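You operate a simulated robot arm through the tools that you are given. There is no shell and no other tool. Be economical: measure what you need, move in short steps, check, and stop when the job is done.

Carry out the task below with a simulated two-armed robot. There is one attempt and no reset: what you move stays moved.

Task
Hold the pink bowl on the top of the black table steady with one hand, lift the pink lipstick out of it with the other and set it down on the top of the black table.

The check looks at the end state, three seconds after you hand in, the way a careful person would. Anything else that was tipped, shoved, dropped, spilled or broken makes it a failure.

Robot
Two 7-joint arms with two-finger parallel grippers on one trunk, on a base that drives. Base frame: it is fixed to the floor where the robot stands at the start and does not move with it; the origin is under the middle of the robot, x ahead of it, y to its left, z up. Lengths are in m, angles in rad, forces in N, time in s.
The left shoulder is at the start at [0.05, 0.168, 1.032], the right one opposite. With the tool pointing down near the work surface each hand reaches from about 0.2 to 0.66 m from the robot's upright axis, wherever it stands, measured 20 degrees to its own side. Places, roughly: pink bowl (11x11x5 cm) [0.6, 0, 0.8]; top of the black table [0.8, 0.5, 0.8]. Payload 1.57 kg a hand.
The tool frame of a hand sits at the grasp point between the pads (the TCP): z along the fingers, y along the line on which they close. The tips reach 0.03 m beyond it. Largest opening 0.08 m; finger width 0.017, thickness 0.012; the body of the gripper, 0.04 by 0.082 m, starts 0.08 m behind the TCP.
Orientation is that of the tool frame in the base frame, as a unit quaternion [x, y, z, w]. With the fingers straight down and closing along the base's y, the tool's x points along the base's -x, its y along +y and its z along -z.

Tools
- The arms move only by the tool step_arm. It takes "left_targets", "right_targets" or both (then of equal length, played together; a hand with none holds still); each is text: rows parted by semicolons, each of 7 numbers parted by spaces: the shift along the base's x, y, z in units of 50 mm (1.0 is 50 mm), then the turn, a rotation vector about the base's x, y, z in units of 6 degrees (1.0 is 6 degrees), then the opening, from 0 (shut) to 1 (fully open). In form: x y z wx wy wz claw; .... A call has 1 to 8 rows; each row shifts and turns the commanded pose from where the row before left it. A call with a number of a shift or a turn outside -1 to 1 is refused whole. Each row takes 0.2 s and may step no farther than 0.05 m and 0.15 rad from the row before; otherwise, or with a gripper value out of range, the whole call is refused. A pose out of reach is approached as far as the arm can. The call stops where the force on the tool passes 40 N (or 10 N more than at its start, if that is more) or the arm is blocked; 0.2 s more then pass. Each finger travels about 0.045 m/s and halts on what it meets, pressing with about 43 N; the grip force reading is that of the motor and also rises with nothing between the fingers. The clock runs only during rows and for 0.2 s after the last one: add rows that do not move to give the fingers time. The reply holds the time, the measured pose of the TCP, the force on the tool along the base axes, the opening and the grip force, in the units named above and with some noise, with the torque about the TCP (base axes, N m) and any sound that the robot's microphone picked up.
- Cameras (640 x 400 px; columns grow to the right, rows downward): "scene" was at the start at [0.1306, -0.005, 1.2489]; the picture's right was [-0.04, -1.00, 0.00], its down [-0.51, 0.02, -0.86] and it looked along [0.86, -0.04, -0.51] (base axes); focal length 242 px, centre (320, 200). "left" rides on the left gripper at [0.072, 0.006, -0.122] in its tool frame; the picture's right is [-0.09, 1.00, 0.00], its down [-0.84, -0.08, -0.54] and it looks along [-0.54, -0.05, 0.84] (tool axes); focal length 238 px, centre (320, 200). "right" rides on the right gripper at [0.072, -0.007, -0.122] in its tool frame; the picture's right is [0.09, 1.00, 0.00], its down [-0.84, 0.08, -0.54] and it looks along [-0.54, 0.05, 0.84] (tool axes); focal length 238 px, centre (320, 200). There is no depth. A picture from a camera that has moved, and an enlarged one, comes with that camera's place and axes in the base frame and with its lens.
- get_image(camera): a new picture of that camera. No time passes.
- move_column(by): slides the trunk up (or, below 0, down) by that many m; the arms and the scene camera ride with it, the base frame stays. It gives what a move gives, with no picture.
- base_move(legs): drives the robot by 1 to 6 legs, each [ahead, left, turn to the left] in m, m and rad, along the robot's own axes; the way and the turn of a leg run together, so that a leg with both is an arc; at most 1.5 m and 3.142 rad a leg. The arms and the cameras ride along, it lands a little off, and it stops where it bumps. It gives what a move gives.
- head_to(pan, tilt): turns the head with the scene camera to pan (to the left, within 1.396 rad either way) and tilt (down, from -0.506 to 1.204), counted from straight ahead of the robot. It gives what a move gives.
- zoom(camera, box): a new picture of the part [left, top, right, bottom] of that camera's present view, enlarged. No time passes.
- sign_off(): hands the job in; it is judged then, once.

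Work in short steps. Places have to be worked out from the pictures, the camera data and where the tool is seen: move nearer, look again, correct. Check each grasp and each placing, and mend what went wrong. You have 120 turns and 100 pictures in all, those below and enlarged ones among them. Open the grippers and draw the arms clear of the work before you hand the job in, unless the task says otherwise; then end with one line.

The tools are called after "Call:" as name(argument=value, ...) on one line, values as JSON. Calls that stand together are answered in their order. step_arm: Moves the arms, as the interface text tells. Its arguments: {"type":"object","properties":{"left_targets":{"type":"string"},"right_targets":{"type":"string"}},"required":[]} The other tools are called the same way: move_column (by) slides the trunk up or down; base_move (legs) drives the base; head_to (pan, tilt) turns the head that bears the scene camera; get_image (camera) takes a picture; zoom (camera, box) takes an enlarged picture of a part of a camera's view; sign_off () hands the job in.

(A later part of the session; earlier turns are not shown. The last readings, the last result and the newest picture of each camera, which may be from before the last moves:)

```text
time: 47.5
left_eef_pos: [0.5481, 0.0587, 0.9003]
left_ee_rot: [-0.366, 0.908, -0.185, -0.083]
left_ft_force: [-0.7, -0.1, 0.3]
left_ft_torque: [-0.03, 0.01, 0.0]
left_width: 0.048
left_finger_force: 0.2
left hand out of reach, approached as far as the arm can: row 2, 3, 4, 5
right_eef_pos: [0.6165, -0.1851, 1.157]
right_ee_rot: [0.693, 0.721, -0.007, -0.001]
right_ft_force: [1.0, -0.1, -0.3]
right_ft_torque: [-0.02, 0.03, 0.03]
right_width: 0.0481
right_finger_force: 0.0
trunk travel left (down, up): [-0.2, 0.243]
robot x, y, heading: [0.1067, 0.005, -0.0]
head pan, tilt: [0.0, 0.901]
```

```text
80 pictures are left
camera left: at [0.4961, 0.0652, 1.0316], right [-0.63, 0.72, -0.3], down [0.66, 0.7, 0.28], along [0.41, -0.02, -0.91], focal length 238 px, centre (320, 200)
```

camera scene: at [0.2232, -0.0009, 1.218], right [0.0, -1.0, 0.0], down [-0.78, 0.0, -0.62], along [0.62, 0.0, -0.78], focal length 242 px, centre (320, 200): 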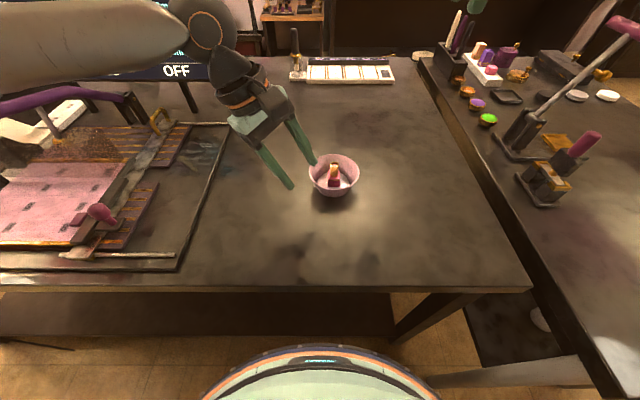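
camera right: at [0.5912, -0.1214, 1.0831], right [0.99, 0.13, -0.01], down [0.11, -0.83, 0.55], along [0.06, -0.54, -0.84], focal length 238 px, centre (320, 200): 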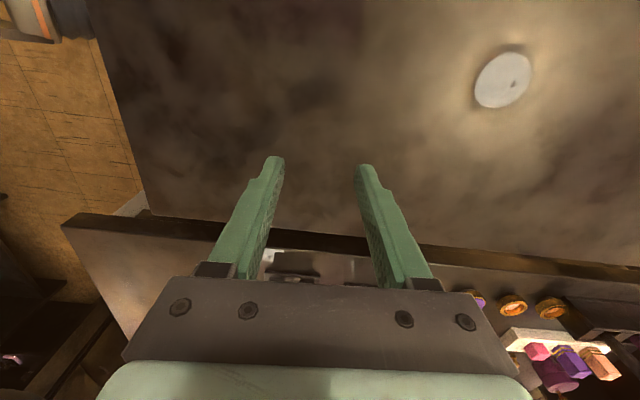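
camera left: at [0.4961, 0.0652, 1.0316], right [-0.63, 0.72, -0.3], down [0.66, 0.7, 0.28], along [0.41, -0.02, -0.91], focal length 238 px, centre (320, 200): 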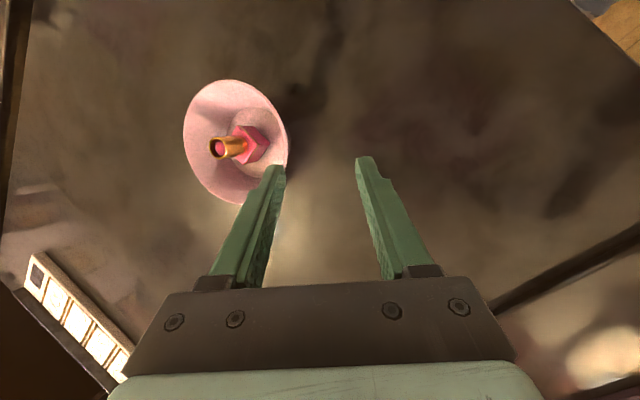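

The left is ~3 cm short inward. I raise it, shift the base 0.06 m to the right, and then test how far inward the right hand can go from there.

Call:
step_arm(left_targets="0 0.5 0.8 0 0 0 0.6; 0 0.5 0 0 0 0 0.6")

Call:
base_move(legs=[[0, -0.06, 0]])

Call:
step_arm(right_targets="-0.1 0.5 -0.8 0 0 0 0.6; -0.1 0.6 -0.8 0 0 0 0.6; 0 0.6 -0.8 0 0 0 0.6; 0 0.6 -0.6 0 0 0 0.6; 0 0.6 0 0 0 0 0.6; 0 0.6 0 0 0 0 0.6")

```text
time: 48.1
left_eef_pos: [0.5476, 0.109, 0.9401]
left_ee_rot: [-0.366, 0.908, -0.184, -0.084]
left_ft_force: [0.4, 0.5, -0.2]
left_ft_torque: [-0.02, -0.03, -0.02]
left_width: 0.0482
left_finger_force: 0.1
right_eef_pos: [0.6166, -0.1845, 1.1575]
right_ee_rot: [0.693, 0.721, -0.007, -0.002]
right_ft_force: [0.1, 0.0, 0.8]
right_ft_torque: [-0.03, 0.0, 0.01]
right_width: 0.0478
right_finger_force: 0.1
trunk travel left (down, up): [-0.2, 0.243]
robot x, y, heading: [0.1097, -0.0006, 0.003]
head pan, tilt: [0.0, 0.901]
```

```text
time: 49.3
left_eef_pos: [0.5486, 0.0482, 0.9403]
left_ee_rot: [-0.366, 0.908, -0.184, -0.085]
left_ft_force: [0.8, -0.7, -0.2]
left_ft_torque: [0.03, 0.01, -0.02]
left_width: 0.0478
left_finger_force: 0.0
right_eef_pos: [0.6174, -0.2457, 1.1572]
right_ee_rot: [0.694, 0.72, -0.007, -0.001]
right_ft_force: [-0.2, 0.3, -0.3]
right_ft_torque: [0.05, -0.01, -0.02]
right_width: 0.0479
right_finger_force: 0.0
trunk travel left (down, up): [-0.2, 0.243]
robot x, y, heading: [0.1112, -0.0565, -0.0]
head pan, tilt: [0.0, 0.901]
```

```text
refused: row 2 steps farther than a row can; nothing moved
```

A row was too long; I resend with shorter rows and move the left hand aside a bit.

Call:
step_arm(left_targets="0 0.8 0.2 0 0 0 0.6; 0 0.8 0 0 0 0 0.6; 0 0 0 0 0 0 0.6; 0 0 0 0 0 0 0.6; 0 0 0 0 0 0 0.6; 0 0 0 0 0 0 0.6; 0 0 0 0 0 0 0.6; 0 0 0 0 0 0 0.6", right_targets="-0.1 0.5 -0.75 0 0 0 0.6; -0.1 0.5 -0.75 0 0 0 0.6; 0 0.5 -0.75 0 0 0 0.6; 0 0.5 -0.75 0 0 0 0.6; 0 0.5 -0.4 0 0 0 0.6; 0 0.6 0 0 0 0 0.6; 0 0.6 0 0 0 0 0.6; 0 0.5 0 0 0 0 0.6")

```text
time: 51.1
left_eef_pos: [0.5481, 0.1299, 0.9489]
left_ee_rot: [-0.366, 0.908, -0.184, -0.084]
left_ft_force: [0.0, -0.4, 0.4]
left_ft_torque: [0.01, 0.0, -0.01]
left_width: 0.0479
left_finger_force: 0.0
right_eef_pos: [0.6076, -0.0353, 0.9871]
right_ee_rot: [0.694, 0.72, -0.007, -0.001]
right_ft_force: [-0.3, 0.4, -0.1]
right_ft_torque: [0.03, 0.01, -0.02]
right_width: 0.0478
right_finger_force: 0.1
trunk travel left (down, up): [-0.2, 0.243]
robot x, y, heading: [0.1088, -0.0586, 0.003]
head pan, tilt: [0.0, 0.901]
```

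The right hand now reaches right above the lipstick with no trouble. I check it can descend a bit too, and look through its camera.

Call:
step_arm(right_targets="-0.1 0 -0.5 0 0 0 0.6; 0 0 -0.5 0 0 0 0.6")

Call:
get_image(camera="right")

Call:
get_image(camera="scene")

```text
time: 51.7
left_eef_pos: [0.5474, 0.1302, 0.9486]
left_ee_rot: [-0.367, 0.908, -0.183, -0.084]
left_ft_force: [-0.4, 0.4, -0.4]
left_ft_torque: [0.01, -0.02, 0.02]
left_width: 0.0479
left_finger_force: 0.0
right_eef_pos: [0.6039, -0.0357, 0.9377]
right_ee_rot: [0.693, 0.721, -0.006, -0.001]
right_ft_force: [-0.5, 1.0, 0.6]
right_ft_torque: [0.03, 0.02, 0.02]
right_width: 0.048
right_finger_force: 0.1
trunk travel left (down, up): [-0.2, 0.243]
robot x, y, heading: [0.1099, -0.0603, 0.004]
head pan, tilt: [0.0, 0.901]
```

```text
79 pictures are left
camera right: at [0.595, 0.038, 1.0584], right [0.99, 0.13, -0.01], down [0.12, -0.83, 0.55], along [0.06, -0.54, -0.84], focal length 238 px, centre (320, 200)
```

right: 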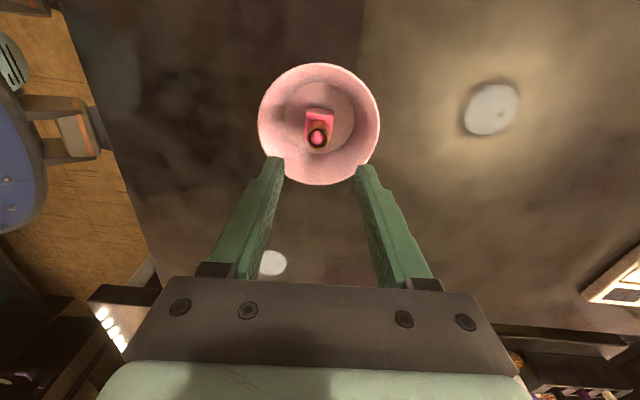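

```text
78 pictures are left
camera scene: at [0.2234, -0.0609, 1.218], right [0.0, -1.0, 0.0], down [-0.78, 0.0, -0.62], along [0.62, 0.0, -0.78], focal length 242 px, centre (320, 200)
```

scene: 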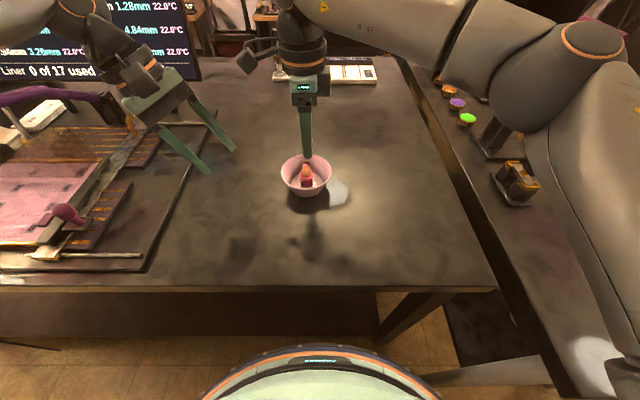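

The lipstick is at about (0.600, -0.030). I withdraw the right hand to the right and bring the left to its pre-grasp.

Call:
step_arm(right_targets="0 0 0.8 0 0 0 0.5; 0 -0.9 0 0 0 0 0.5; 0 -0.9 0 0 0 0 0.5; 0 -0.9 0 0 0 0 0.5; 0 0 0 0 0 0 0.5; 0 0 0 0 0 0 0.5", left_targets="0 0 0 0 0 0 0.5; 0 0 0 0 0 0 0.5; 0.08 -0.47 -0.26 0 0 0 0.5; 0.08 -0.47 -0.26 0 0 0 0.5; 0.08 -0.47 -0.26 0 0 0 0.5; 0.08 -0.47 -0.26 0 0 0 0.5")

Call:
get_image(camera="left")

Call:
get_image(camera="scene")

```text
time: 53.1
left_eef_pos: [0.5638, 0.0352, 0.8969]
left_ee_rot: [-0.368, 0.908, -0.184, -0.083]
left_ft_force: [-0.4, -0.2, 0.1]
left_ft_torque: [0.01, 0.01, 0.0]
left_width: 0.0401
left_finger_force: 0.0
right_eef_pos: [0.6028, -0.1703, 0.9773]
right_ee_rot: [0.693, 0.721, -0.007, -0.002]
right_ft_force: [-0.1, 0.4, 0.2]
right_ft_torque: [0.02, 0.01, 0.01]
right_width: 0.0399
right_finger_force: 0.2
trunk travel left (down, up): [-0.2, 0.243]
robot x, y, heading: [0.1094, -0.0575, 0.002]
head pan, tilt: [0.0, 0.901]
```

```text
77 pictures are left
camera left: at [0.5119, 0.041, 1.0283], right [-0.63, 0.72, -0.3], down [0.66, 0.69, 0.28], along [0.41, -0.02, -0.91], focal length 238 px, centre (320, 200)
```

left: 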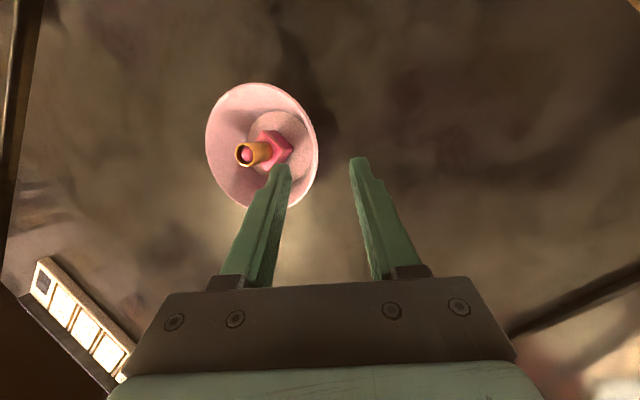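

```text
76 pictures are left
camera scene: at [0.2235, -0.0607, 1.218], right [0.0, -1.0, 0.0], down [-0.78, 0.0, -0.62], along [0.62, 0.0, -0.78], focal length 242 px, centre (320, 200)
```

scene: 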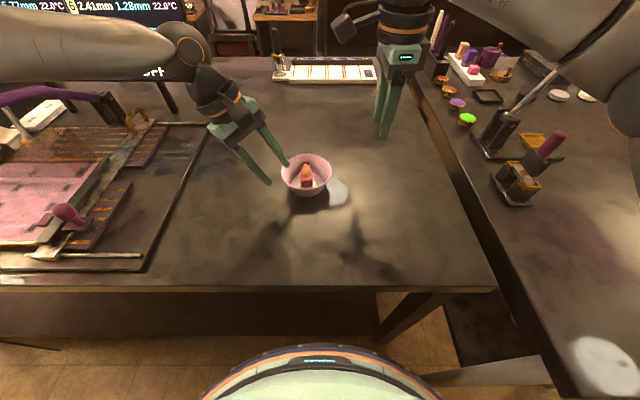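

Pre-grasp reached. From this camera the rim sits ~5 mm further right (-y); I go half of the way down with that correction and look again.

Call:
step_arm(left_targets="0.02 -0.17 -0.33 0 0 0 0.5; 0.02 -0.17 -0.33 0 0 0 0.5")

Call:
get_image(camera="left")

Call:
zoom(camera="scene", box=[240, 130, 360, 210])

Call:
get_image(camera="right")

```text
time: 53.7
left_eef_pos: [0.5642, 0.0183, 0.8656]
left_ee_rot: [-0.366, 0.908, -0.186, -0.083]
left_ft_force: [0.0, 0.1, -0.3]
left_ft_torque: [-0.01, 0.03, -0.02]
left_width: 0.0399
left_finger_force: 0.0
right_eef_pos: [0.6022, -0.1694, 0.9776]
right_ee_rot: [0.693, 0.721, -0.006, -0.001]
right_ft_force: [-1.1, 0.2, -0.2]
right_ft_torque: [-0.01, 0.01, 0.04]
right_width: 0.04
right_finger_force: 0.0
trunk travel left (down, up): [-0.2, 0.243]
robot x, y, heading: [0.1116, -0.0631, 0.001]
head pan, tilt: [0.0, 0.901]
```

```text
75 pictures are left
camera left: at [0.5125, 0.0246, 0.9958], right [-0.63, 0.72, -0.3], down [0.66, 0.7, 0.28], along [0.41, -0.02, -0.91], focal length 238 px, centre (320, 200)
```

left: 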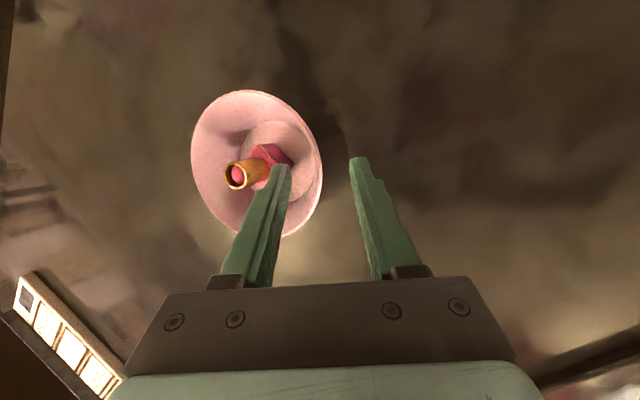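

```text
5.00 times, centred on (300, 170) of scene
camera zoom: at [0.2233, -0.0609, 1.218], right [0.0, -1.0, 0.0], down [-0.78, 0.0, -0.62], along [0.62, 0.0, -0.78], focal length 1213 px, centre (420, 350)
```

zoom: 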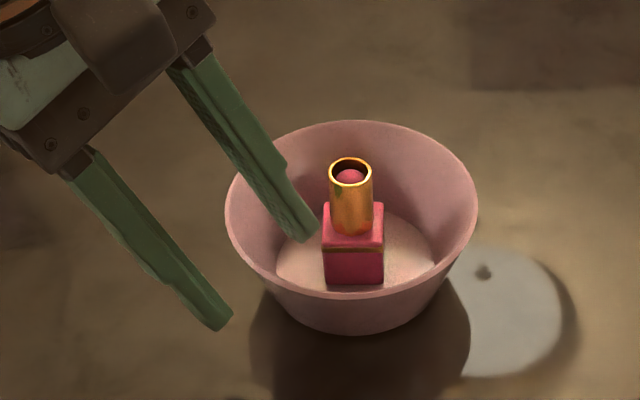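

```text
73 pictures are left
camera right: at [0.5943, -0.0964, 1.0984], right [0.99, 0.13, -0.01], down [0.12, -0.83, 0.55], along [0.06, -0.54, -0.84], focal length 238 px, centre (320, 200)
```

right: 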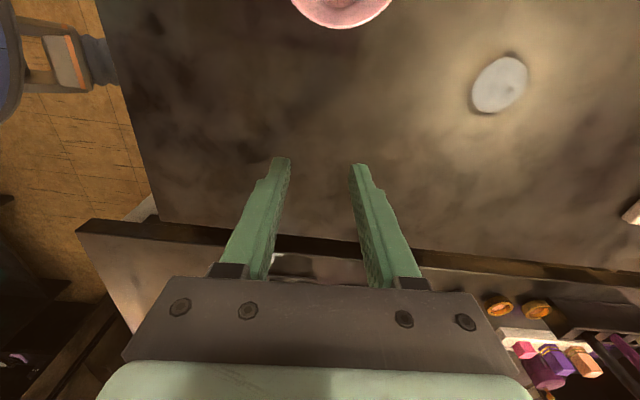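

Fingers straddle the rim in line. The inner tip must not touch the lipstick base, so I narrow the opening to ~0.022 m before descending further.

Call:
step_arm(left_targets="0 0 0 0 0 0 0.28; 0 0 0 0 0 0 0.28; 0 -0.07 -0.16 0 0 0 0.28")

Call:
get_image(camera="left")

Call:
zoom(camera="scene", box=[240, 130, 360, 210])

```text
time: 54.5
left_eef_pos: [0.5613, 0.0191, 0.8571]
left_ee_rot: [-0.367, 0.908, -0.185, -0.084]
left_ft_force: [-0.4, 0.1, 0.5]
left_ft_torque: [-0.01, 0.03, 0.0]
left_width: 0.0225
left_finger_force: 0.0
left hand out of reach, approached as far as the arm can: row 3
right_eef_pos: [0.6025, -0.1687, 0.9768]
right_ee_rot: [0.693, 0.721, -0.007, -0.002]
right_ft_force: [0.0, -0.3, -0.2]
right_ft_torque: [-0.02, 0.0, -0.02]
right_width: 0.0401
right_finger_force: 0.0
trunk travel left (down, up): [-0.2, 0.243]
robot x, y, heading: [0.1095, -0.0599, 0.002]
head pan, tilt: [0.0, 0.901]
```

```text
72 pictures are left
camera left: at [0.5096, 0.0251, 0.9888], right [-0.63, 0.72, -0.3], down [0.66, 0.69, 0.28], along [0.41, -0.02, -0.91], focal length 238 px, centre (320, 200)
```

left: 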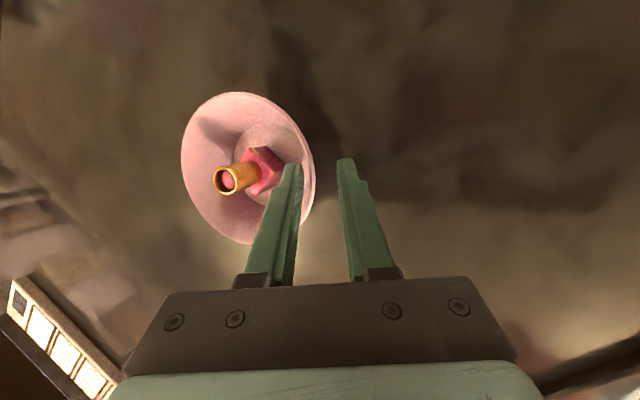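

```text
5.00 times, centred on (300, 170) of scene
camera zoom: at [0.2232, -0.0609, 1.218], right [0.0, -1.0, 0.0], down [-0.78, 0.0, -0.62], along [0.62, 0.0, -0.78], focal length 1213 px, centre (420, 350)
```

zoom: 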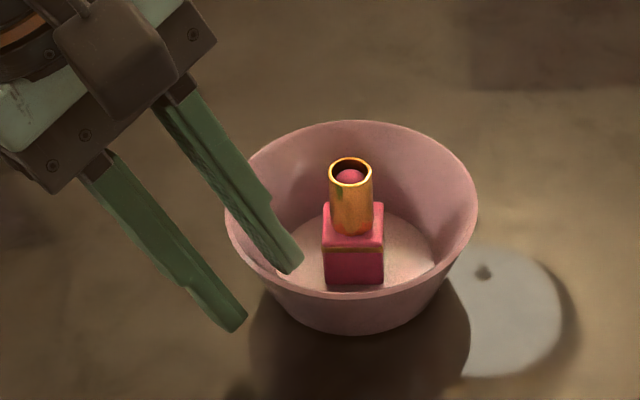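

The reach limit shows again at this low height; lowering the trunk ~0.08 should restore it. I retract the left along its axis, lower the trunk, then return.

Call:
step_arm(left_targets="0 0.3 0.65 0 0 0 0.28; 0 0.3 0.65 0 0 0 0.28; 0 0 0.5 0 0 0 0.28", right_targets="0 0 0.8 0 0 0 0.5; 0 0 0 0 0 0 0.5; 0 0 0 0 0 0 0.5")

Call:
move_column(by=-0.08)

Call:
base_move(legs=[[0, -0.02, 0]])

```text
time: 55.3
left_eef_pos: [0.5607, 0.0477, 0.9496]
left_ee_rot: [-0.366, 0.908, -0.184, -0.084]
left_ft_force: [0.3, 0.5, -0.1]
left_ft_torque: [-0.02, -0.02, 0.0]
left_width: 0.0221
left_finger_force: 0.0
right_eef_pos: [0.6032, -0.1687, 1.0171]
right_ee_rot: [0.693, 0.721, -0.007, -0.002]
right_ft_force: [0.1, -1.0, -0.6]
right_ft_torque: [0.01, 0.02, -0.01]
right_width: 0.0401
right_finger_force: 0.1
trunk travel left (down, up): [-0.2, 0.243]
robot x, y, heading: [0.1066, -0.0582, 0.003]
head pan, tilt: [0.0, 0.901]
```

```text
time: 56.5
left_eef_pos: [0.5608, 0.0477, 0.8683]
left_ee_rot: [-0.366, 0.908, -0.183, -0.084]
left_ft_force: [-0.5, 0.2, -0.3]
left_ft_torque: [-0.01, 0.0, 0.03]
left_width: 0.0225
left_finger_force: 0.0
right_eef_pos: [0.604, -0.1694, 0.9376]
right_ee_rot: [0.694, 0.72, -0.007, -0.001]
right_ft_force: [0.5, -0.6, 0.4]
right_ft_torque: [-0.03, -0.01, 0.0]
right_width: 0.04
right_finger_force: 0.2
trunk travel left (down, up): [-0.12, 0.323]
robot x, y, heading: [0.1054, -0.0562, -0.002]
head pan, tilt: [0.0, 0.901]
```

```text
time: 57.4
left_eef_pos: [0.56, 0.0279, 0.8692]
left_ee_rot: [-0.367, 0.908, -0.184, -0.084]
left_ft_force: [-0.1, 1.1, -0.1]
left_ft_torque: [0.0, 0.0, 0.02]
left_width: 0.0223
left_finger_force: 0.2
right_eef_pos: [0.6032, -0.1885, 0.9379]
right_ee_rot: [0.693, 0.721, -0.007, -0.002]
right_ft_force: [-0.4, -0.1, 0.1]
right_ft_torque: [0.01, 0.0, 0.02]
right_width: 0.0402
right_finger_force: 0.0
trunk travel left (down, up): [-0.12, 0.323]
robot x, y, heading: [0.1082, -0.0779, 0.0]
head pan, tilt: [0.0, 0.901]
```

I now align above the rim and descend again along the tool axis.

Call:
step_arm(left_targets="0.1 -0.2 0 0 0 0 0.28; 0 -0.1 -0.2 0 0 0 0.28")

Call:
get_image(camera="left")

Call:
zoom(camera="scene", box=[230, 130, 350, 210])

```text
time: 58.0
left_eef_pos: [0.5633, 0.0136, 0.8588]
left_ee_rot: [-0.366, 0.909, -0.183, -0.083]
left_ft_force: [-0.6, -0.5, 0.3]
left_ft_torque: [-0.02, -0.08, 0.02]
left_width: 0.0215
left_finger_force: 0.2
right_eef_pos: [0.601, -0.1875, 0.9397]
right_ee_rot: [0.693, 0.721, -0.005, 0.0]
right_ft_force: [-0.1, -0.2, 0.6]
right_ft_torque: [-0.03, -0.05, -0.02]
right_width: 0.04
right_finger_force: 0.1
trunk travel left (down, up): [-0.12, 0.323]
robot x, y, heading: [0.1036, -0.077, 0.003]
head pan, tilt: [0.0, 0.901]
```

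```text
70 pictures are left
camera left: at [0.5118, 0.0192, 0.9894], right [-0.63, 0.72, -0.3], down [0.66, 0.69, 0.28], along [0.41, -0.02, -0.91], focal length 238 px, centre (320, 200)
```

left: 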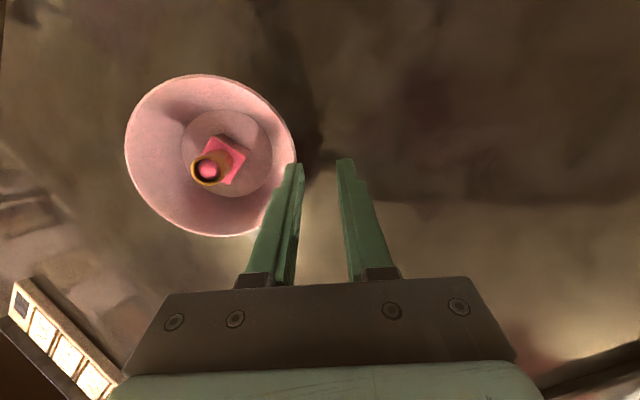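

```text
5.00 times, centred on (290, 170) of scene
camera zoom: at [0.2213, -0.0801, 1.1388], right [0.0, -1.0, 0.0], down [-0.78, 0.0, -0.62], along [0.62, 0.0, -0.78], focal length 1213 px, centre (470, 350)
```

zoom: 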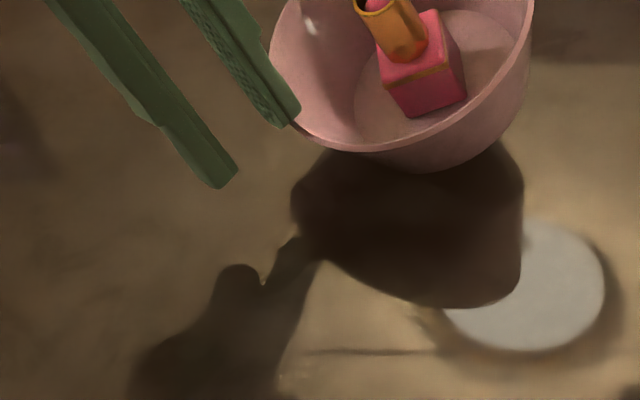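

The bowl looks disturbed in the picture; I look at whole views before moving.

Call:
zoom(camera="scene", box=[200, 60, 380, 180])

Call:
get_image(camera="right")

```text
3.33 times, centred on (290, 120) of scene
camera zoom: at [0.2213, -0.0801, 1.1388], right [0.0, -1.0, 0.0], down [-0.78, 0.0, -0.62], along [0.62, 0.0, -0.78], focal length 808 px, centre (420, 467)
```

zoom: 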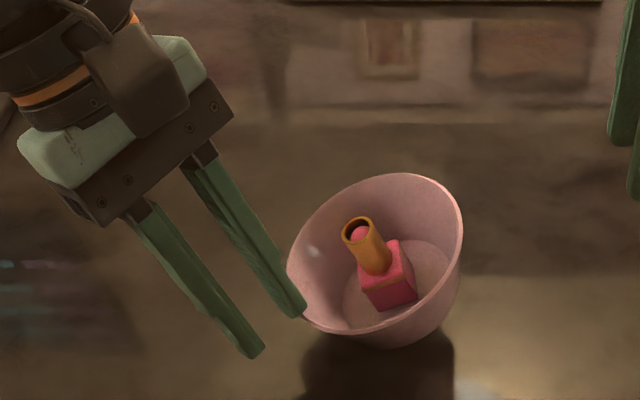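

```text
67 pictures are left
camera right: at [0.5933, -0.1146, 1.0596], right [0.99, 0.13, -0.01], down [0.12, -0.83, 0.55], along [0.06, -0.54, -0.84], focal length 238 px, centre (320, 200)
```

right: 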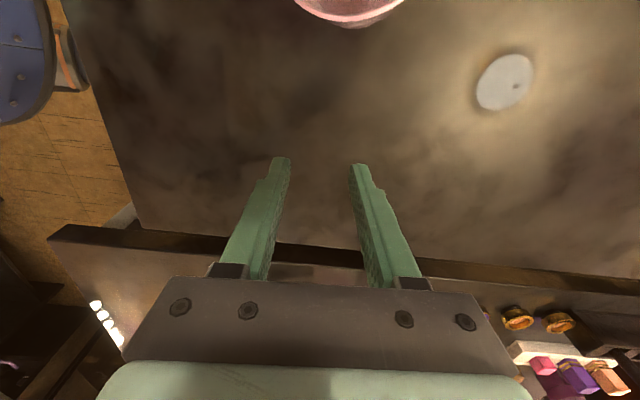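

The inner fingertip is pressing the near-left rim down and has tipped the bowl a little. I raise the hand gently in small steps so the bowl settles back.

Call:
step_arm(left_targets="0 0 0.06 0 0 0 0.28; 0 0 0.06 0 0 0 0.28; 0 0 0.06 0 0 0 0.28; 0 0 0.06 0 0 0 0.28; 0 0 0.06 0 0 0 0.28; 0 0 0.06 0 0 0 0.28; 0 0 0.06 0 0 0 0.28; 0 0 0.06 0 0 0 0.28")

Call:
zoom(camera="scene", box=[200, 60, 380, 180])

Call:
get_image(camera="left")

```text
time: 59.8
left_eef_pos: [0.5677, 0.0131, 0.8832]
left_ee_rot: [-0.366, 0.909, -0.184, -0.084]
left_ft_force: [-0.4, 0.0, 0.4]
left_ft_torque: [-0.02, 0.01, -0.02]
left_width: 0.0222
left_finger_force: 0.0
right_eef_pos: [0.6046, -0.1884, 0.938]
right_ee_rot: [0.694, 0.72, -0.007, -0.001]
right_ft_force: [-0.3, -0.3, 0.1]
right_ft_torque: [0.01, 0.0, 0.03]
right_width: 0.0401
right_finger_force: 0.0
trunk travel left (down, up): [-0.12, 0.323]
robot x, y, heading: [0.1082, -0.0757, 0.002]
head pan, tilt: [0.0, 0.901]
```

```text
3.33 times, centred on (290, 120) of scene
camera zoom: at [0.2233, -0.0808, 1.138], right [0.0, -1.0, 0.0], down [-0.78, 0.0, -0.62], along [0.62, 0.0, -0.78], focal length 808 px, centre (420, 467)
```

zoom: 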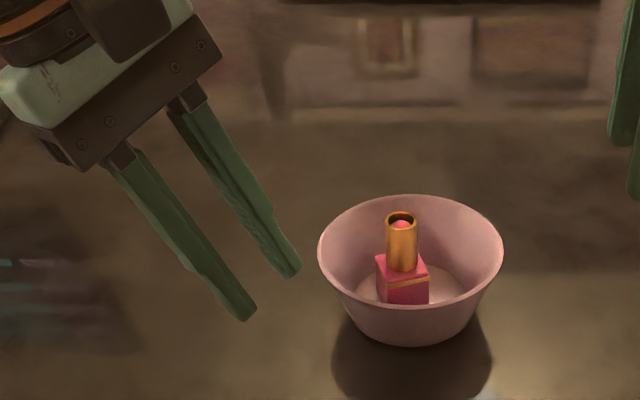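

```text
65 pictures are left
camera left: at [0.5143, 0.0189, 1.0143], right [-0.63, 0.72, -0.3], down [0.66, 0.69, 0.28], along [0.41, -0.02, -0.91], focal length 238 px, centre (320, 200)
```

left: 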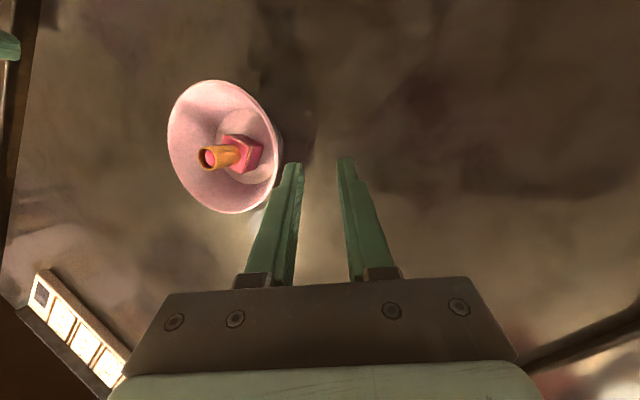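

The bowl settled upright with the lipstick standing, but it slid to about (0.618, -0.075); its rim is nearer z≈0.845 than I thought. I lift clear, restore the trunk, shift the base right, and remeasure.

Call:
step_arm(left_targets="0 0.3 0.6 0 0 0 0.28; 0 0.3 0.4 0 0 0 0.28")

Call:
move_column(by=0.08)

Call:
base_move(legs=[[0, -0.05, 0]])

Call:
get_image(camera="left")

Call:
get_image(camera="scene")

```text
time: 60.4
left_eef_pos: [0.5666, 0.043, 0.9339]
left_ee_rot: [-0.366, 0.908, -0.184, -0.083]
left_ft_force: [1.3, -0.4, 0.2]
left_ft_torque: [-0.01, 0.0, 0.01]
left_width: 0.0224
left_finger_force: 0.0
right_eef_pos: [0.6038, -0.1887, 0.9373]
right_ee_rot: [0.694, 0.72, -0.007, -0.002]
right_ft_force: [0.6, -1.0, -0.5]
right_ft_torque: [0.01, 0.0, -0.02]
right_width: 0.0401
right_finger_force: 0.1
trunk travel left (down, up): [-0.12, 0.323]
robot x, y, heading: [0.1074, -0.0821, 0.002]
head pan, tilt: [0.0, 0.901]
```

```text
time: 61.5
left_eef_pos: [0.567, 0.043, 1.0133]
left_ee_rot: [-0.366, 0.908, -0.183, -0.084]
left_ft_force: [-1.3, 0.6, -0.5]
left_ft_torque: [0.01, 0.01, 0.02]
left_width: 0.022
left_finger_force: 0.1
right_eef_pos: [0.6036, -0.188, 1.0168]
right_ee_rot: [0.693, 0.721, -0.008, -0.002]
right_ft_force: [-0.2, -0.1, 0.4]
right_ft_torque: [-0.03, 0.04, -0.05]
right_width: 0.0402
right_finger_force: 0.0
trunk travel left (down, up): [-0.2, 0.243]
robot x, y, heading: [0.1091, -0.0772, -0.004]
head pan, tilt: [0.0, 0.901]
```

```text
time: 62.7
left_eef_pos: [0.5663, -0.0059, 1.0139]
left_ee_rot: [-0.366, 0.908, -0.184, -0.084]
left_ft_force: [-0.1, 0.0, 0.4]
left_ft_torque: [0.0, 0.02, 0.0]
left_width: 0.0223
left_finger_force: 0.0
right_eef_pos: [0.6035, -0.2383, 1.0172]
right_ee_rot: [0.693, 0.721, -0.007, -0.001]
right_ft_force: [-0.5, -0.6, -0.2]
right_ft_torque: [0.01, 0.04, 0.01]
right_width: 0.0399
right_finger_force: 0.1
trunk travel left (down, up): [-0.2, 0.243]
robot x, y, heading: [0.1074, -0.1304, -0.002]
head pan, tilt: [0.0, 0.901]
```

```text
64 pictures are left
camera left: at [0.5143, -0.0011, 1.1449], right [-0.63, 0.72, -0.3], down [0.66, 0.69, 0.28], along [0.41, -0.02, -0.91], focal length 238 px, centre (320, 200)
```

left: 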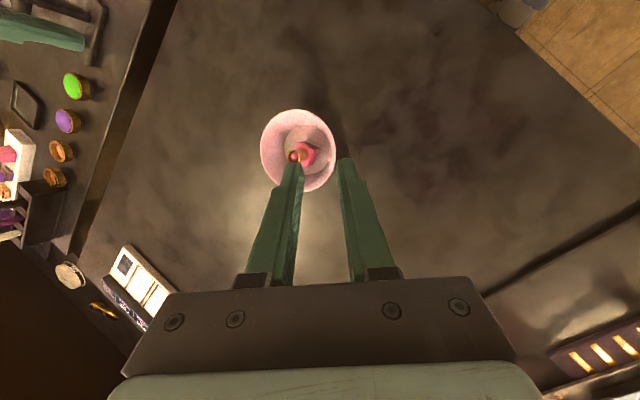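

```text
63 pictures are left
camera scene: at [0.2233, -0.1306, 1.218], right [0.0, -1.0, 0.0], down [-0.78, 0.0, -0.62], along [0.62, 0.0, -0.78], focal length 242 px, centre (320, 200)
```

scene: 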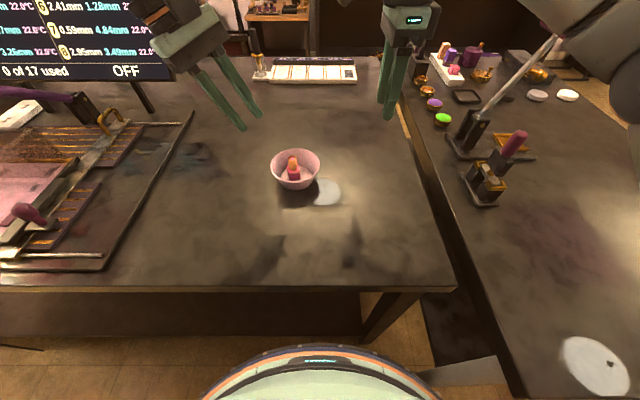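

I zoom both cameras to fix the bowl's place and rim height more exactly.

Call:
zoom(camera="scene", box=[255, 130, 345, 190])

Call:
zoom(camera="left", box=[245, 100, 365, 200])

```text
6.67 times, centred on (300, 160) of scene
camera zoom: at [0.2233, -0.1306, 1.218], right [0.0, -1.0, 0.0], down [-0.78, 0.0, -0.62], along [0.62, 0.0, -0.78], focal length 1617 px, centre (453, 467)
```

zoom: 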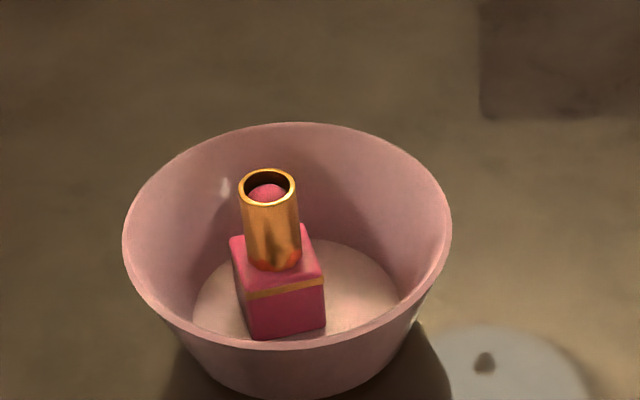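

```text
4.00 times, centred on (305, 150) of left
camera zoom: at [0.5143, -0.0011, 1.1449], right [-0.63, 0.72, -0.3], down [0.66, 0.69, 0.28], along [0.41, -0.02, -0.91], focal length 953 px, centre (380, 400)
```

zoom: 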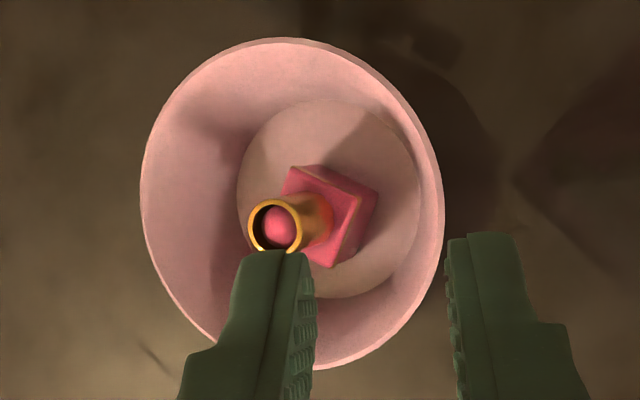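

Bowl is now centred at (0.623, -0.075), rim z≈0.838, lipstick top at (0.6235, -0.0695, 0.861), upright. I move the left hand aside a little, lower the trunk 0.1 and test the right hand's reach high over the lipstick first.

Call:
step_arm(left_targets="0 0.8 0.3 0 0 0 0.35; 0 0.6 0 0 0 0 0.35")

Call:
move_column(by=-0.1)

Call:
step_arm(right_targets="0.1 0.7 0.4 0 0 0 0.5; 0.1 0.7 0 0 0 0 0.5; 0.1 0.7 0 0 0 0 0.5; 0.1 0.7 0 0 0 0 0.5; 0 0.57 0 0 0 0 0.5")

```text
time: 63.3
left_eef_pos: [0.5653, 0.0628, 1.0304]
left_ee_rot: [-0.367, 0.908, -0.184, -0.084]
left_ft_force: [-0.6, 0.0, 0.5]
left_ft_torque: [0.0, 0.01, 0.03]
left_width: 0.0282
left_finger_force: 0.0
right_eef_pos: [0.6032, -0.2362, 1.0174]
right_ee_rot: [0.694, 0.72, -0.007, -0.002]
right_ft_force: [0.7, 0.7, -0.3]
right_ft_torque: [-0.01, -0.01, -0.04]
right_width: 0.04
right_finger_force: 0.1
trunk travel left (down, up): [-0.2, 0.243]
robot x, y, heading: [0.1091, -0.1288, 0.003]
head pan, tilt: [0.0, 0.901]
```

```text
time: 64.6
left_eef_pos: [0.566, 0.0625, 0.931]
left_ee_rot: [-0.367, 0.908, -0.184, -0.084]
left_ft_force: [-0.1, 0.4, 0.2]
left_ft_torque: [0.02, -0.03, 0.01]
left_width: 0.0279
left_finger_force: 0.0
right_eef_pos: [0.6029, -0.2374, 0.917]
right_ee_rot: [0.693, 0.721, -0.007, -0.002]
right_ft_force: [0.0, 0.4, 0.9]
right_ft_torque: [0.02, -0.04, -0.01]
right_width: 0.04
right_finger_force: 0.0
trunk travel left (down, up): [-0.1, 0.343]
robot x, y, heading: [0.1053, -0.1264, 0.001]
head pan, tilt: [0.0, 0.901]
```

```text
time: 65.8
left_eef_pos: [0.5672, 0.0626, 0.9304]
left_ee_rot: [-0.367, 0.908, -0.184, -0.084]
left_ft_force: [-0.3, -0.3, 0.3]
left_ft_torque: [0.0, -0.01, 0.03]
left_width: 0.0277
left_finger_force: 0.1
right_eef_pos: [0.6206, -0.0903, 0.936]
right_ee_rot: [0.693, 0.721, -0.007, -0.001]
right_ft_force: [0.3, -0.2, 0.6]
right_ft_torque: [0.01, 0.0, 0.02]
right_width: 0.04
right_finger_force: 0.0
right hand out of reach, approached as far as the arm can: row 5
trunk travel left (down, up): [-0.1, 0.343]
robot x, y, heading: [0.1091, -0.1298, -0.003]
head pan, tilt: [0.0, 0.901]
```

The right is ~2 cm short at this yaw; I try relaxing its yaw by 18°.

Call:
step_arm(right_targets="0 0 0 0 0 1 0.5; 0 0 0 0 0 1 0.5; 0 0.15 0 0 0 1 0.5; 0 0.15 0 0 0 0 0.5; 0 0.12 0 0 0 0 0.5")

```text
time: 67.0
left_eef_pos: [0.5653, 0.0622, 0.9295]
left_ee_rot: [-0.366, 0.908, -0.183, -0.084]
left_ft_force: [0.1, 0.1, -0.2]
left_ft_torque: [0.01, 0.03, 0.01]
left_width: 0.0278
left_finger_force: 0.0
right_eef_pos: [0.6139, -0.0764, 0.9318]
right_ee_rot: [0.572, 0.821, -0.005, 0.0]
right_ft_force: [0.2, 0.5, -0.1]
right_ft_torque: [0.07, -0.05, -0.02]
right_width: 0.0401
right_finger_force: 0.0
right hand out of reach, approached as far as the arm can: row 3, 4
trunk travel left (down, up): [-0.1, 0.343]
robot x, y, heading: [0.105, -0.1319, 0.001]
head pan, tilt: [0.0, 0.901]
```

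Close. I withdraw the right, shift the base 0.02 m left as a compromise, and bring the left to the pre-grasp point above the near-left rim.

Call:
step_arm(right_targets="0 -0.6 0.5 0 0 0 0.5; 0 -0.9 0 0 0 0 0.5; 0 -0.9 0 0 0 0 0.5")

Call:
base_move(legs=[[0.003, 0.02, 0]])

Call:
step_arm(left_targets="0.1 -0.5 0 0 0 0 0.35; 0.1 -0.5 0 0 0 0 0.35; 0.1 -0.4 -0.1 0 0 0 0.35; 0.1 -0.2 -0.1 0 0 0 0.35")

```text
time: 67.8
left_eef_pos: [0.5653, 0.0616, 0.9305]
left_ee_rot: [-0.367, 0.908, -0.184, -0.084]
left_ft_force: [-0.1, 0.6, -0.3]
left_ft_torque: [0.02, 0.03, 0.02]
left_width: 0.0281
left_finger_force: 0.0
right_eef_pos: [0.6147, -0.1965, 0.959]
right_ee_rot: [0.572, 0.82, -0.007, -0.001]
right_ft_force: [-0.2, -0.8, 0.0]
right_ft_torque: [0.0, -0.01, 0.02]
right_width: 0.0397
right_finger_force: 0.1
trunk travel left (down, up): [-0.1, 0.343]
robot x, y, heading: [0.1091, -0.13, 0.004]
head pan, tilt: [0.0, 0.901]
```

```text
time: 68.7
left_eef_pos: [0.5682, 0.0825, 0.93]
left_ee_rot: [-0.367, 0.908, -0.184, -0.083]
left_ft_force: [-0.6, -0.7, 0.2]
left_ft_torque: [-0.01, -0.02, 0.02]
left_width: 0.028
left_finger_force: 0.0
right_eef_pos: [0.6194, -0.1759, 0.9593]
right_ee_rot: [0.572, 0.82, -0.008, 0.0]
right_ft_force: [-0.1, 0.1, 1.1]
right_ft_torque: [-0.02, 0.04, -0.02]
right_width: 0.0399
right_finger_force: 0.1
trunk travel left (down, up): [-0.1, 0.343]
robot x, y, heading: [0.1093, -0.1092, 0.002]
head pan, tilt: [0.0, 0.901]
```

```text
time: 69.7
left_eef_pos: [0.5889, 0.0029, 0.92]
left_ee_rot: [-0.368, 0.908, -0.185, -0.083]
left_ft_force: [-0.1, 0.5, -0.1]
left_ft_torque: [-0.01, -0.02, 0.04]
left_width: 0.0282
left_finger_force: 0.1
right_eef_pos: [0.6192, -0.1774, 0.9583]
right_ee_rot: [0.572, 0.821, -0.007, 0.0]
right_ft_force: [0.5, -0.5, 0.9]
right_ft_torque: [-0.03, 0.01, 0.0]
right_width: 0.04
right_finger_force: 0.1
trunk travel left (down, up): [-0.1, 0.343]
robot x, y, heading: [0.1116, -0.1109, 0.001]
head pan, tilt: [0.0, 0.901]
```

Reached. I go down to just above the rim, on axis, and look before going lower.

Call:
step_arm(left_targets="-0.04 -0.25 -0.35 0 0 0 0.35; -0.04 -0.25 -0.35 0 0 0 0.35")

Call:
get_image(camera="left")

Call:
get_image(camera="scene")

```text
time: 70.3
left_eef_pos: [0.5836, -0.0226, 0.8855]
left_ee_rot: [-0.366, 0.908, -0.184, -0.083]
left_ft_force: [-0.1, -0.2, 0.4]
left_ft_torque: [0.01, 0.02, -0.01]
left_width: 0.0278
left_finger_force: 0.1
right_eef_pos: [0.6194, -0.178, 0.9587]
right_ee_rot: [0.572, 0.82, -0.007, -0.001]
right_ft_force: [0.6, -0.7, 0.2]
right_ft_torque: [-0.01, 0.02, 0.02]
right_width: 0.0402
right_finger_force: 0.0
trunk travel left (down, up): [-0.1, 0.343]
robot x, y, heading: [0.1118, -0.1106, 0.002]
head pan, tilt: [0.0, 0.901]
```

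```text
60 pictures are left
camera left: at [0.5313, -0.017, 1.0165], right [-0.63, 0.72, -0.3], down [0.66, 0.69, 0.28], along [0.41, -0.02, -0.91], focal length 238 px, centre (320, 200)
```

left: 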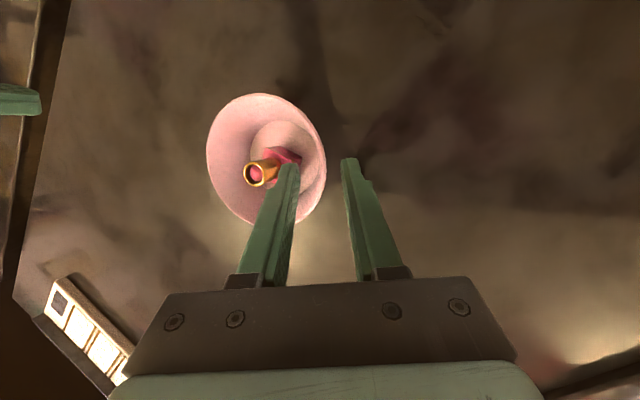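

```text
59 pictures are left
camera scene: at [0.2263, -0.1101, 1.118], right [0.0, -1.0, 0.0], down [-0.78, 0.0, -0.62], along [0.62, 0.0, -0.78], focal length 242 px, centre (320, 200)
```

scene: 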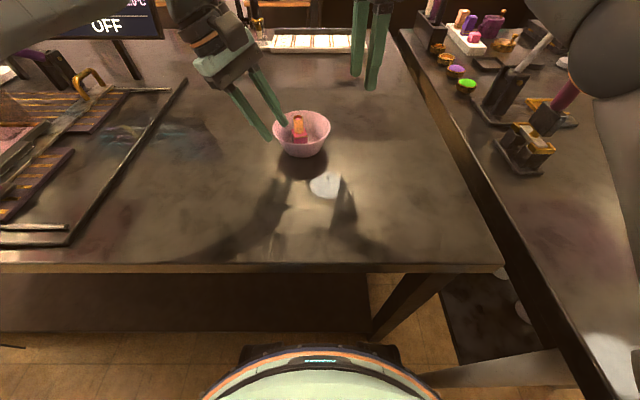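

Gap is centred on the wall within ~2 mm. I descend along the axis in small rows, watching the force.

Call:
step_arm(left_targets="-0.02 -0.06 -0.16 0 0 0 0.35; -0.01 -0.06 -0.16 0 0 0 0.35; 0 -0.07 -0.16 0 0 0 0.35")

Call:
zoom(camera="left", box=[200, 80, 400, 205])

Call:
zoom(camera="scene", box=[230, 80, 350, 165])

```text
time: 71.1
left_eef_pos: [0.58, -0.0303, 0.8619]
left_ee_rot: [-0.367, 0.908, -0.185, -0.083]
left_ft_force: [-0.2, -0.6, 0.0]
left_ft_torque: [0.0, -0.02, -0.03]
left_width: 0.0282
left_finger_force: 0.1
left hand out of reach, approached as far as the arm can: row 3
right_eef_pos: [0.6204, -0.1762, 0.959]
right_ee_rot: [0.572, 0.82, -0.007, -0.001]
right_ft_force: [-0.7, 0.4, 0.0]
right_ft_torque: [0.02, 0.0, -0.01]
right_width: 0.0399
right_finger_force: 0.1
trunk travel left (down, up): [-0.1, 0.343]
robot x, y, heading: [0.1103, -0.1083, -0.001]
head pan, tilt: [0.0, 0.901]
```

```text
3.20 times, centred on (300, 142) of left
camera zoom: at [0.5282, -0.0236, 0.9926], right [-0.63, 0.72, -0.3], down [0.66, 0.69, 0.28], along [0.41, -0.02, -0.91], focal length 763 px, centre (384, 384)
```

zoom: 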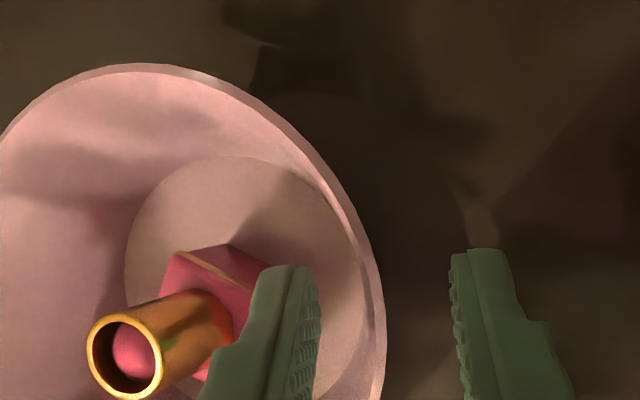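

```text
4.71 times, centred on (290, 122) of scene
camera zoom: at [0.2263, -0.1102, 1.118], right [0.0, -1.0, 0.0], down [-0.78, 0.0, -0.62], along [0.62, 0.0, -0.78], focal length 1141 px, centre (461, 565)
```

zoom: 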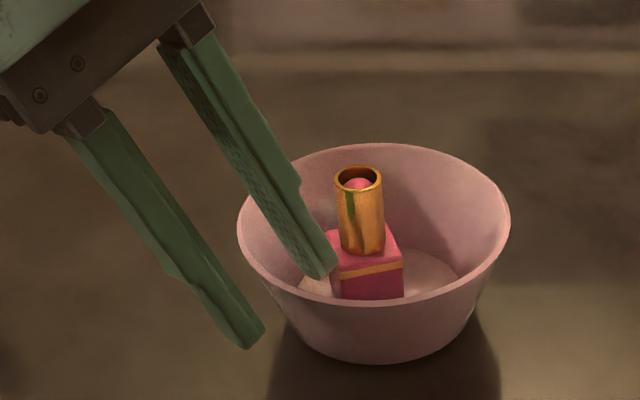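

The arm is at its limit but perfectly centred on the wall. I use the trunk to carry the hand straight down 13 mm instead.

Call:
move_column(by=-0.013)

Call:
zoom(camera="left", box=[200, 80, 400, 205])

Call:
zoom(camera="scene", box=[230, 80, 350, 165])

```text
time: 71.7
left_eef_pos: [0.5815, -0.0288, 0.8496]
left_ee_rot: [-0.367, 0.908, -0.184, -0.083]
left_ft_force: [0.1, 0.3, 0.4]
left_ft_torque: [0.01, -0.03, 0.0]
left_width: 0.0281
left_finger_force: 0.1
right_eef_pos: [0.6185, -0.1763, 0.9459]
right_ee_rot: [0.572, 0.82, -0.007, 0.0]
right_ft_force: [0.3, -0.7, -0.7]
right_ft_torque: [-0.02, 0.03, -0.01]
right_width: 0.0399
right_finger_force: 0.0
trunk travel left (down, up): [-0.087, 0.356]
robot x, y, heading: [0.1076, -0.1092, -0.003]
head pan, tilt: [0.0, 0.901]
```

```text
3.20 times, centred on (300, 142) of left
camera zoom: at [0.5282, -0.0236, 0.9797], right [-0.63, 0.72, -0.3], down [0.66, 0.69, 0.28], along [0.41, -0.02, -0.91], focal length 763 px, centre (384, 384)
```

zoom: 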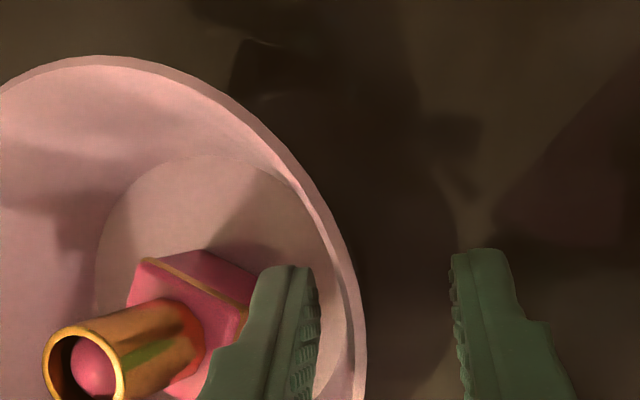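

```text
4.71 times, centred on (290, 122) of scene
camera zoom: at [0.2262, -0.1102, 1.105], right [0.0, -1.0, 0.0], down [-0.78, 0.0, -0.62], along [0.62, 0.0, -0.78], focal length 1141 px, centre (461, 565)
```

zoom: 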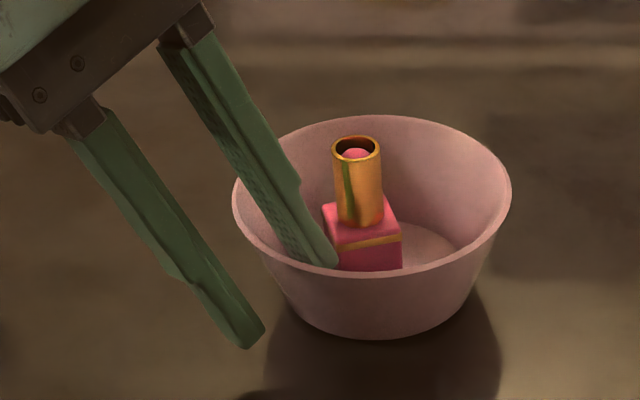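

The inner finger is inside, the outer outside, the wall 5 mm nearer the inner one. I close gradually to a light hold.

Call:
step_arm(left_targets="0 0 0 0 0 0 0.22; 0 0 0 0 0 0 0.22; 0 0 0 0 0 0 0.15; 0 0 0 0 0 0 0.15")

Call:
zoom(camera="left", box=[200, 80, 400, 205])

Call:
zoom(camera="scene", box=[230, 80, 350, 165])

```text
time: 72.7
left_eef_pos: [0.5798, -0.0297, 0.8482]
left_ee_rot: [-0.366, 0.908, -0.183, -0.084]
left_ft_force: [1.8, -0.1, 0.6]
left_ft_torque: [0.0, 0.02, 0.0]
left_width: 0.013
left_finger_force: 0.7
right_eef_pos: [0.62, -0.1761, 0.9458]
right_ee_rot: [0.572, 0.82, -0.007, 0.0]
right_ft_force: [0.4, 1.3, -0.1]
right_ft_torque: [0.01, 0.01, 0.01]
right_width: 0.0399
right_finger_force: 0.1
trunk travel left (down, up): [-0.087, 0.356]
robot x, y, heading: [0.1105, -0.1057, -0.002]
head pan, tilt: [0.0, 0.901]
```

```text
3.20 times, centred on (300, 142) of left
camera zoom: at [0.5283, -0.0236, 0.9797], right [-0.63, 0.72, -0.3], down [0.66, 0.69, 0.28], along [0.41, -0.02, -0.91], focal length 763 px, centre (384, 384)
```

zoom: 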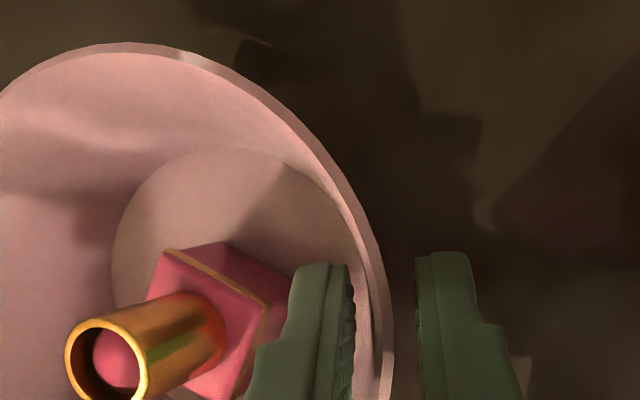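

```text
4.71 times, centred on (290, 122) of scene
camera zoom: at [0.2263, -0.1102, 1.105], right [0.0, -1.0, 0.0], down [-0.78, 0.0, -0.62], along [0.62, 0.0, -0.78], focal length 1141 px, centre (461, 565)
```

zoom: 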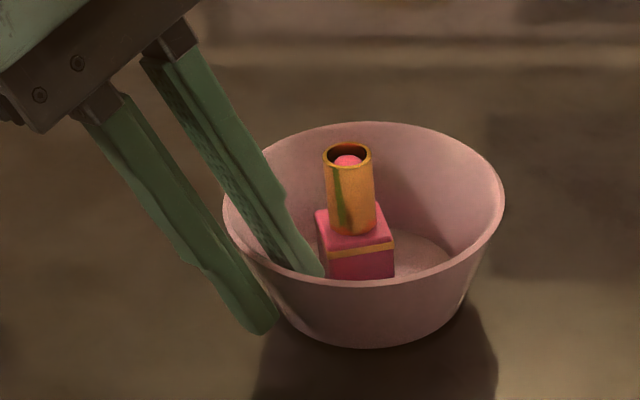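

The inner finger touches and the bowl follows gently, staying upright. I close a bit further.

Call:
step_arm(left_targets="0 0 0 0 0 0 0.11; 0 0 0 0 0 0 0.11; 0 0 0 0 0 0 0.08; 0 0 0 0 0 0 0.08")

Call:
zoom(camera="left", box=[200, 80, 400, 205])

Call:
zoom(camera="scene", box=[230, 80, 350, 165])

```text
time: 73.7
left_eef_pos: [0.5804, -0.0297, 0.8484]
left_ee_rot: [-0.366, 0.908, -0.184, -0.084]
left_ft_force: [0.2, -0.8, 1.0]
left_ft_torque: [-0.01, -0.03, 0.0]
left_width: 0.0073
left_finger_force: 0.3
right_eef_pos: [0.6196, -0.1766, 0.9444]
right_ee_rot: [0.572, 0.82, -0.007, 0.0]
right_ft_force: [-0.3, -0.4, 0.2]
right_ft_torque: [-0.02, -0.03, -0.01]
right_width: 0.0403
right_finger_force: 0.0
trunk travel left (down, up): [-0.087, 0.356]
robot x, y, heading: [0.1115, -0.107, -0.002]
head pan, tilt: [0.0, 0.901]
```

```text
3.20 times, centred on (300, 142) of left
camera zoom: at [0.5284, -0.0236, 0.9796], right [-0.63, 0.72, -0.3], down [0.66, 0.69, 0.28], along [0.41, -0.02, -0.91], focal length 763 px, centre (384, 384)
```

zoom: 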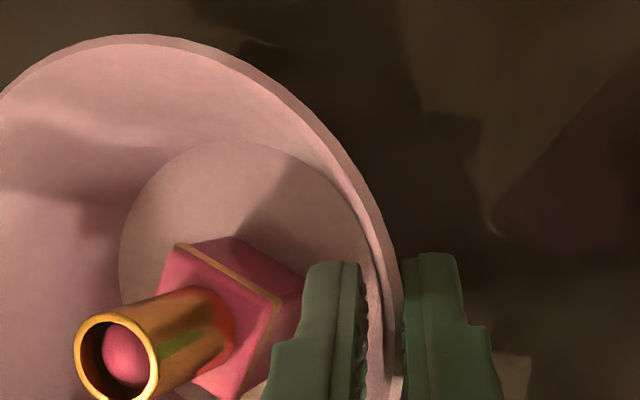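

```text
4.71 times, centred on (290, 122) of scene
camera zoom: at [0.2263, -0.1102, 1.105], right [0.0, -1.0, 0.0], down [-0.78, 0.0, -0.62], along [0.62, 0.0, -0.78], focal length 1141 px, centre (461, 565)
```

zoom: 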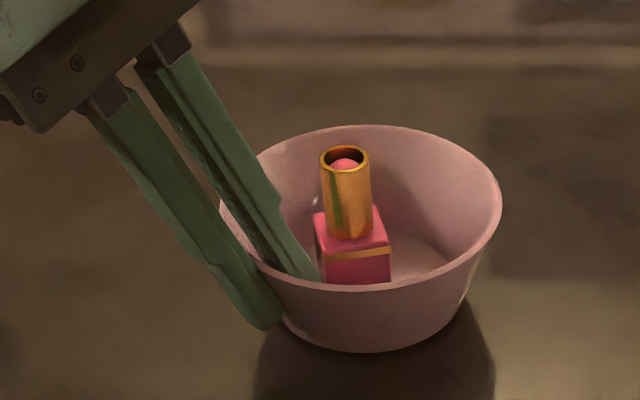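

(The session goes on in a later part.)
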